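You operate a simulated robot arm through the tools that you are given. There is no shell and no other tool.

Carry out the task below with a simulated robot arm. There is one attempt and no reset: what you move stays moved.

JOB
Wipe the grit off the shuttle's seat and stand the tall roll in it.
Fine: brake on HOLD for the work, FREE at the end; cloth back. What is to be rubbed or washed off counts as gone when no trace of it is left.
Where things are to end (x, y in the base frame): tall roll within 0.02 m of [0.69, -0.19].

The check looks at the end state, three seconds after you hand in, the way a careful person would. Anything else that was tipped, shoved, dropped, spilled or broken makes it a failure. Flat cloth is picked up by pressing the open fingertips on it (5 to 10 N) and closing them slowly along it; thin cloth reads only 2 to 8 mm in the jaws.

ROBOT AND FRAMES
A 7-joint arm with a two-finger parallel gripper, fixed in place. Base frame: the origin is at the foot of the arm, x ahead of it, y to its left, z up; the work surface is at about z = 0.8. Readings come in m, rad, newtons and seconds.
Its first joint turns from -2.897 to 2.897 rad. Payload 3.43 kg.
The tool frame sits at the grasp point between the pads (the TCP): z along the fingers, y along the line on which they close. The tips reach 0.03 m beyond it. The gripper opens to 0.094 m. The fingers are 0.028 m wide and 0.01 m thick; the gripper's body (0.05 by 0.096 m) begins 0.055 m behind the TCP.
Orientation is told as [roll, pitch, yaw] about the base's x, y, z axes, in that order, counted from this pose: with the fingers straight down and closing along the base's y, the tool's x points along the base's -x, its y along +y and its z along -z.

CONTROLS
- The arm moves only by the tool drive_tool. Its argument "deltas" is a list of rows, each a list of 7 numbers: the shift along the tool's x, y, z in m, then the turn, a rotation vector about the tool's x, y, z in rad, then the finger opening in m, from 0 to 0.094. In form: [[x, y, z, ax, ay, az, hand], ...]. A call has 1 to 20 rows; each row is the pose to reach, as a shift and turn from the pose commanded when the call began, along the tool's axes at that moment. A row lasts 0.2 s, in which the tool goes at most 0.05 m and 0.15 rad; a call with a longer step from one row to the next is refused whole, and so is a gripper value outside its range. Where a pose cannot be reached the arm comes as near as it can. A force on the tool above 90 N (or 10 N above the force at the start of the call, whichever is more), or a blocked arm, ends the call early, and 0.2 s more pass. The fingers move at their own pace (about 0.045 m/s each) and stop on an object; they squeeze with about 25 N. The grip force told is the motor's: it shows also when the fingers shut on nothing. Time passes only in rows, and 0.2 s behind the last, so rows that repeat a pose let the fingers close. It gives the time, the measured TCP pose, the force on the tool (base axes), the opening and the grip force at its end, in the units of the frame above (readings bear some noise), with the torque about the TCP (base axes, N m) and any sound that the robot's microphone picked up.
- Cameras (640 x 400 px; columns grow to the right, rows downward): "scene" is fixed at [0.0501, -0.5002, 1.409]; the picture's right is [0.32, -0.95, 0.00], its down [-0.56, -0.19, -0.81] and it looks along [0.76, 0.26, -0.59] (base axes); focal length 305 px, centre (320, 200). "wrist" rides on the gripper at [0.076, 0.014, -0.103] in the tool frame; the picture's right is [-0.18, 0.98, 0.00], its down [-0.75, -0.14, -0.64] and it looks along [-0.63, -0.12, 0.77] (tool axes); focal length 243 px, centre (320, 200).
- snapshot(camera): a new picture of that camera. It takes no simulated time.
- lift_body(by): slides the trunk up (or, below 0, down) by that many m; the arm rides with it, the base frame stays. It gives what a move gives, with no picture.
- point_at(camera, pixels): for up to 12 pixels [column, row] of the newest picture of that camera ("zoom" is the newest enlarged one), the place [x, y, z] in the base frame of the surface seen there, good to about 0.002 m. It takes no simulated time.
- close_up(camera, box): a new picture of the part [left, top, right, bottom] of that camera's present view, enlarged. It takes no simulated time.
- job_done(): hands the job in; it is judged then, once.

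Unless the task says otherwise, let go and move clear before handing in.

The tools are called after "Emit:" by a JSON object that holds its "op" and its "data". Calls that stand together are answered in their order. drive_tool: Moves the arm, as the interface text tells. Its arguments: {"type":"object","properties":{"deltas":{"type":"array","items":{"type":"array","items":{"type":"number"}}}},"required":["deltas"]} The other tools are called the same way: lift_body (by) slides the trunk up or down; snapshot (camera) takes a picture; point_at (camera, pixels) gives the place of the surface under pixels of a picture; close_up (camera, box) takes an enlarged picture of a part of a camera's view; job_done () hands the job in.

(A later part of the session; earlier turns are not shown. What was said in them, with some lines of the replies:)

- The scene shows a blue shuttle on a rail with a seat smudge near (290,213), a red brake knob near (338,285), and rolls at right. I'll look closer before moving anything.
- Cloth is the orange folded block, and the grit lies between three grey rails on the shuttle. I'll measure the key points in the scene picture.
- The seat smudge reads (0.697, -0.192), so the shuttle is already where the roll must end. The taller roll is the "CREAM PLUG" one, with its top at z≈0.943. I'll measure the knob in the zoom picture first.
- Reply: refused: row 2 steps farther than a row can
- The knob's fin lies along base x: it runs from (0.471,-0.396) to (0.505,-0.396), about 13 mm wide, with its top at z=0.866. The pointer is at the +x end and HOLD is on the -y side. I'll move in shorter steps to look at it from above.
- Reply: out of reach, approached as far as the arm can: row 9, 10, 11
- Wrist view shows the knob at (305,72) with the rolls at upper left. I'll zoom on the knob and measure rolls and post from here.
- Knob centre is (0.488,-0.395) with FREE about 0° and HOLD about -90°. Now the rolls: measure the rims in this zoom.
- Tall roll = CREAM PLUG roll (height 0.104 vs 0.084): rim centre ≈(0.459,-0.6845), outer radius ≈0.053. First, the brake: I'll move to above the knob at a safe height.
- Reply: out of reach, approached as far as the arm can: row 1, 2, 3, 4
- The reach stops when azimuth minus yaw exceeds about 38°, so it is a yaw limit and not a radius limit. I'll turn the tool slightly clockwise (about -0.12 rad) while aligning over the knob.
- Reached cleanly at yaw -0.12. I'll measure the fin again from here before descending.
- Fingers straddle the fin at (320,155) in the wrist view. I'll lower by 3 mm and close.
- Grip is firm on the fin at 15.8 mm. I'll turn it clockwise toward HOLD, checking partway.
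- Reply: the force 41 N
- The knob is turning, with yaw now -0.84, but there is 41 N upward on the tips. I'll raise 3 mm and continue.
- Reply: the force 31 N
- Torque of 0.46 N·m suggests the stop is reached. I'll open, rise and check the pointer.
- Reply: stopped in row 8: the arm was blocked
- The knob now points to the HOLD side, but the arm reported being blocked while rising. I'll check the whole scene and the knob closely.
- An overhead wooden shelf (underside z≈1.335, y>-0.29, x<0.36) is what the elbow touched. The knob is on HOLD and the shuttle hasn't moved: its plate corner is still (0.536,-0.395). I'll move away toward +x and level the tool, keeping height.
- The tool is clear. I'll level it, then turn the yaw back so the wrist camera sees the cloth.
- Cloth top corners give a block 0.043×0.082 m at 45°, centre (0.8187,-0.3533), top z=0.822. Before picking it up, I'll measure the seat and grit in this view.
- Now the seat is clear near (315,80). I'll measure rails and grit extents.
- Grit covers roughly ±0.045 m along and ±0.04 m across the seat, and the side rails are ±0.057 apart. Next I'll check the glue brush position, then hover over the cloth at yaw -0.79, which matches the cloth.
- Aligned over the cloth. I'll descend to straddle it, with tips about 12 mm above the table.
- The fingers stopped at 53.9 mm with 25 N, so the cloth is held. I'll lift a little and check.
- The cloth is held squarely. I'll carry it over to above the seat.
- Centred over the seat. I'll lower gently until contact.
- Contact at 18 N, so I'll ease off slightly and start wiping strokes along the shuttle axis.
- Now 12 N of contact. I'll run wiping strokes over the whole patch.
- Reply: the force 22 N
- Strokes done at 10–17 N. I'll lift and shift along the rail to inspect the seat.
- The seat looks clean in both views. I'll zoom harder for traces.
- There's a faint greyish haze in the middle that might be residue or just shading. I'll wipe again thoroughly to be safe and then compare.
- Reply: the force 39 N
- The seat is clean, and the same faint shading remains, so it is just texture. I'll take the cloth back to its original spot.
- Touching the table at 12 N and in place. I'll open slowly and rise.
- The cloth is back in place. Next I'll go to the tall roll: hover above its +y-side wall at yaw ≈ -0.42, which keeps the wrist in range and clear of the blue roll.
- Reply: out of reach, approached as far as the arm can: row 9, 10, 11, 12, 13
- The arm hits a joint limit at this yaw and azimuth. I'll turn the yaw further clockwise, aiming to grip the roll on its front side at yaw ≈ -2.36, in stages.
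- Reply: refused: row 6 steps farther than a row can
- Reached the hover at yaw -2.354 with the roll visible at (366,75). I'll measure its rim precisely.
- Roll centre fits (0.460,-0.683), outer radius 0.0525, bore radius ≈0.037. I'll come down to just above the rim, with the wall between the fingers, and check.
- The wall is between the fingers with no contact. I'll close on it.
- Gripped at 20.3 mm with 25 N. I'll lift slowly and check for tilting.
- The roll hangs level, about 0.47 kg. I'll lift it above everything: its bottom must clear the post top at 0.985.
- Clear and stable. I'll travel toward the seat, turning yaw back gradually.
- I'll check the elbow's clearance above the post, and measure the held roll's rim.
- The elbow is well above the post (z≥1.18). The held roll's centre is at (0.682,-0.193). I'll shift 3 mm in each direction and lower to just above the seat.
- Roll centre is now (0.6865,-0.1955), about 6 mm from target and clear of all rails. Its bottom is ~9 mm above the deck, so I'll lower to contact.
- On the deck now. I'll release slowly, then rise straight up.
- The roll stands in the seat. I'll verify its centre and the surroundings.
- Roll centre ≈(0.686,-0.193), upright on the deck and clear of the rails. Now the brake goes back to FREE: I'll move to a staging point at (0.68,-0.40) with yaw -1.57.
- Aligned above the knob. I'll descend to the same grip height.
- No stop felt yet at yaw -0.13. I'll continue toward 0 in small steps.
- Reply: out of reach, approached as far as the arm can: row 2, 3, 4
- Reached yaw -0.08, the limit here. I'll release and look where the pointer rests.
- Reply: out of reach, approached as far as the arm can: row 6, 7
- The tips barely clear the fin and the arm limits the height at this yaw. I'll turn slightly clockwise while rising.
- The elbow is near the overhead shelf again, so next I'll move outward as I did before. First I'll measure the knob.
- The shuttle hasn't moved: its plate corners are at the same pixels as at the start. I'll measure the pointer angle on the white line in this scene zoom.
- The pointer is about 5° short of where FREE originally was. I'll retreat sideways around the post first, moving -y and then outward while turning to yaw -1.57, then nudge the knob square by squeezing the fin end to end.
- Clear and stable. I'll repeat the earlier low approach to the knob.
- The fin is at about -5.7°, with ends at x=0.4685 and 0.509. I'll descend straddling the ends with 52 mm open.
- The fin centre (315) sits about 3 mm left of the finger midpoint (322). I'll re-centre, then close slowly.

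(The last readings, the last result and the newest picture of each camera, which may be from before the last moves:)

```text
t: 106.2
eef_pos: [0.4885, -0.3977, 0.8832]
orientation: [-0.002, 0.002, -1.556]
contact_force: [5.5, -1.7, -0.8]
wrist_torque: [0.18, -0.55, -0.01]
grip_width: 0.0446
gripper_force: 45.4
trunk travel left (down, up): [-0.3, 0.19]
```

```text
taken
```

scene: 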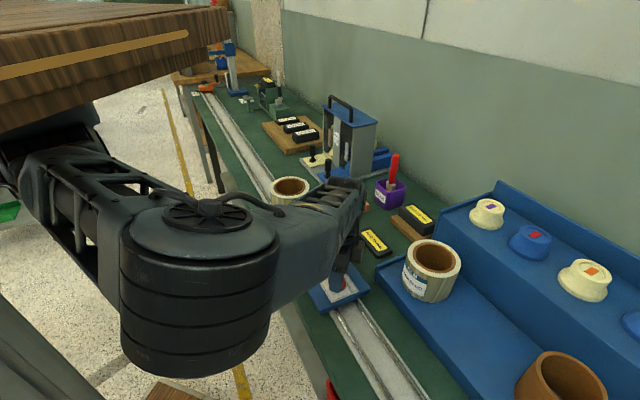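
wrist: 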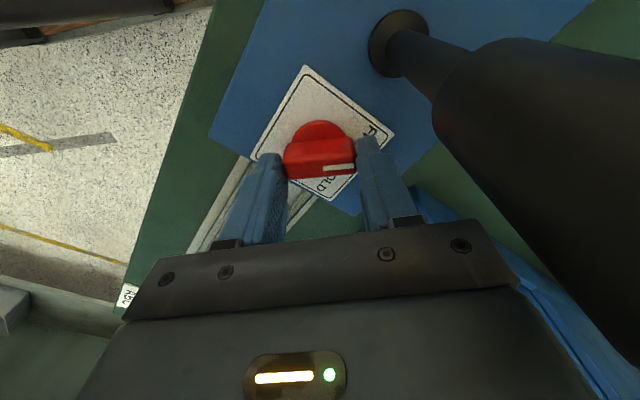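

Emit:
{"op": "close_up", "data": {"camera": "wrist", "box": [260, 90, 380, 210]}}

Emit:
{"op": "point_at", "data": {"camera": "zoom", "pixels": [[240, 275], [400, 245], [345, 260], [395, 253], [270, 225], [390, 212]]}}

```text
3.33 times, centred on (320, 150) of wrist
```

zoom: 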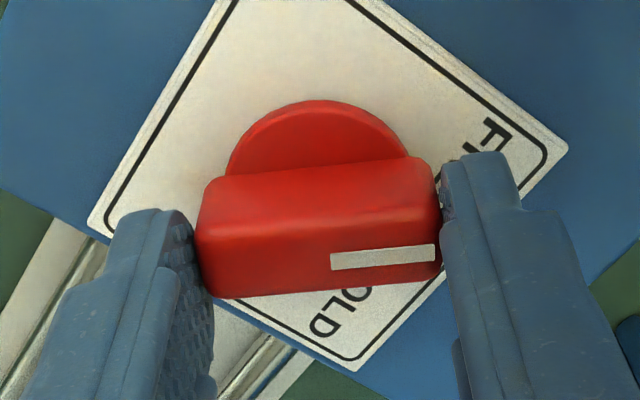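

```text
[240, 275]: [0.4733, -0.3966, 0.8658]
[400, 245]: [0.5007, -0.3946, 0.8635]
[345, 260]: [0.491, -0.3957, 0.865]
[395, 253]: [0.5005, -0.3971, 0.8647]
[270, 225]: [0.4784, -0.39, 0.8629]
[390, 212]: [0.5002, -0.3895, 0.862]
```

The fin now reads about 0–1°, i.e. squarely on FREE. I'll release, rise a little and leave along the way I came.

Emit:
{"op": "drive_tool", "data": {"deltas": [[0, 0, 0, 0, 0, 0, 0.047], [0, 0, 0, 0, 0, 0, 0.052], [0, 0, 0, 0, 0, 0, 0.056], [0, 0, -0.02, 0, 0, 0, 0.056], [0, 0, -0.05, 0, 0, 0, 0.056], [0, 0, -0.077, 0, 0, 0, 0.056], [0, 0, -0.077, 0, 0, 0, 0.05]]}}

Emit:
{"op": "snapshot", "data": {"camera": "wrist"}}

Emit:
{"op": "close_up", "data": {"camera": "scene", "box": [310, 255, 370, 310]}}

```text
t: 107.8
eef_pos: [0.4866, -0.3977, 0.9623]
orientation: [-0.001, 0.003, -1.558]
contact_force: [-0.1, -0.1, -0.7]
wrist_torque: [-0.01, 0.04, 0.02]
grip_width: 0.05
gripper_force: 0.1
trunk travel left (down, up): [-0.3, 0.19]
```

```text
taken
```

wrist: 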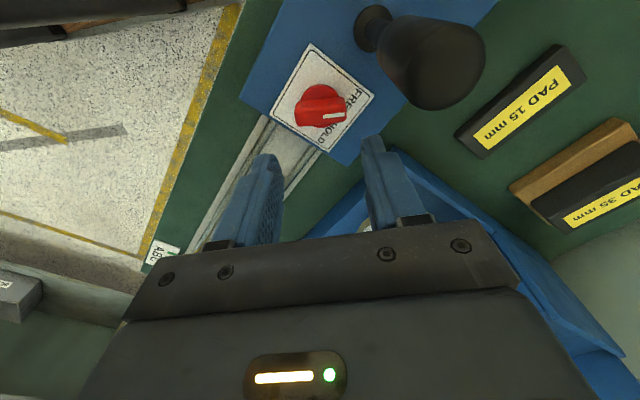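

```text
7.27 times, centred on (340, 282) of scene
```

zoom: 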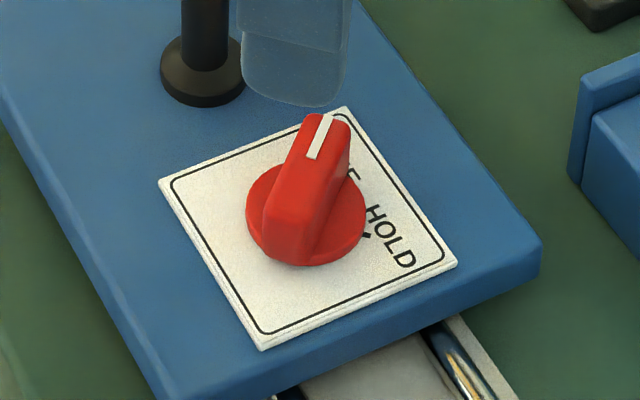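

The pointer is within ~2° of its original FREE direction, and the plate corners match the first picture, so the shuttle is unmoved. I'll leave along +x and park clear.

Emit:
{"op": "drive_tool", "data": {"deltas": [[-0.007, 0.015, 0.0, 0, 0, 0, 0.05], [-0.008, 0.045, -0.015, 0, 0, 0, 0.05], [-0.008, 0.075, -0.04, 0, 0, 0, 0.05], [-0.006, 0.105, -0.045, 0, 0, 0, 0.05], [-0.006, 0.135, -0.055, 0, 0, 0, 0.05], [-0.005, 0.165, -0.065, 0, 0, 0, 0.05], [-0.005, 0.195, -0.08, 0, 0, 0, 0.05], [-0.005, 0.195, -0.08, 0, 0, 0, 0.05]]}}

Emit:
{"op": "drive_tool", "data": {"deltas": [[0, 0, -0.02, 0, 0, -0.13, 0.05], [0, 0, -0.04, 0, 0, -0.26, 0.05], [0, 0, -0.06, 0, 0, -0.39, 0.05], [0, 0.02, -0.08, 0, 0, -0.52, 0.05], [0, 0.04, -0.1, 0, 0, -0.65, 0.05], [0.0, 0.06, -0.1, 0, 0, -0.78, 0.05], [0.0, 0.06, -0.1, 0, 0, -0.9, 0.05], [0.0, 0.06, -0.1, 0, 0, -0.9, 0.05]]}}

Emit:
{"op": "snapshot", "data": {"camera": "scene"}}

Emit:
{"op": "snapshot", "data": {"camera": "wrist"}}

```text
t: 109.6
eef_pos: [0.6842, -0.4, 1.0436]
orientation: [-0.002, 0.005, -1.558]
contact_force: [0.6, -0.2, -0.8]
wrist_torque: [0.0, 0.01, -0.02]
grip_width: 0.0501
gripper_force: 0.1
trunk travel left (down, up): [-0.3, 0.19]
```

```text
t: 111.4
eef_pos: [0.7415, -0.3987, 1.1413]
orientation: [0.0, 0.004, -0.656]
contact_force: [-0.4, -0.8, 1.2]
wrist_torque: [0.02, 0.0, 0.01]
grip_width: 0.0504
gripper_force: 0.1
trunk travel left (down, up): [-0.3, 0.19]
```

```text
taken
```

scene: 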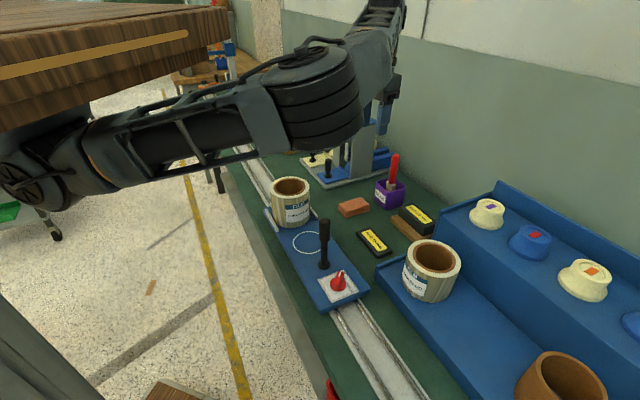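

```text
taken
```

wrist: 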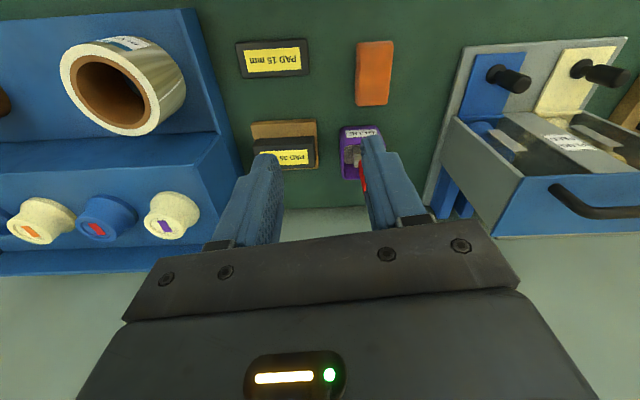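

Everything looks in order. I'll do a final check of the cloth corners, the roll and the knob from the scene camera.

Emit:
{"op": "close_up", "data": {"camera": "scene", "box": [250, 165, 390, 320]}}

Emit:
{"op": "point_at", "data": {"camera": "scene", "pixels": [[274, 187], [308, 187], [290, 199], [291, 178], [353, 207], [340, 212], [365, 203]]}}

Emit:
{"op": "close_up", "data": {"camera": "scene", "box": [320, 180, 400, 230]}}

```text
2.58 times, centred on (320, 242) of scene
```

zoom: 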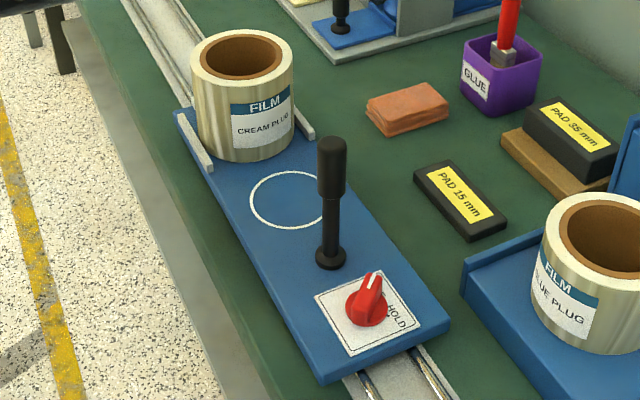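

```text
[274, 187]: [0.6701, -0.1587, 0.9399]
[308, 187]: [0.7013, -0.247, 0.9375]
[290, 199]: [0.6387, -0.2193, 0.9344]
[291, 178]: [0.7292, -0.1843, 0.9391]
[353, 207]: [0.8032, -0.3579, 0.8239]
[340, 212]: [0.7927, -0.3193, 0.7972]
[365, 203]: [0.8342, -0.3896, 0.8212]
```

```text
8.00 times, centred on (360, 205) of scene
```

zoom: 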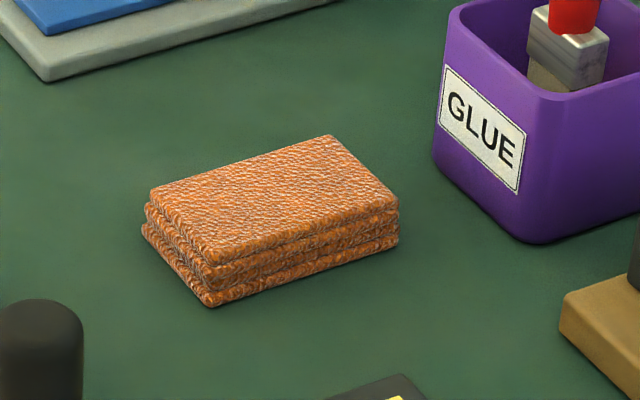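

The roll stands in the wiped seat, with its centre at about (0.686,-0.197). The knob is on FREE, the cloth is back on its spot, nothing else has moved, and the arm is clear. I'm handing in.

Emit:
{"op": "job_done", "data": {}}

```text
The job is handed in.
```

The job is handed in: the grit is wiped off the shuttle's seat and the tall roll (the one labelled CREAM PLUG) is standing in it.

- **Roll:** its centre measured about [0.686, -0.197], roughly 8 mm from the target and inside the 0.02 m limit. It stands upright and clear of the three rails.
- **Seat:** no grit was visible in close-ups after two rounds of wiping. A faint shading stayed the same between rounds, so I took it for surface texture.
- **Brake:** it was on HOLD for the wiping and the placing. It is now on FREE, with the pointer about 2° from where it started. I had to go back once to finish the turn because the arm reached its limit about 5° short.
- **Cloth:** it is back where it was, at the same angle.
- **Shuttle and other items:** the shuttle's label plate is within a fraction of a millimetre of its first position, and nothing else in view looked moved.
- **Arm contact:** while rising from the knob after setting HOLD, the arm was stopped once. The elbow was up against the overhead wooden shelf, most likely a touch there. I later kept it lower, though it came close to the shelf again while I was turning the brake back to FREE. I saw no damage, but the top of that shelf is out of camera view.
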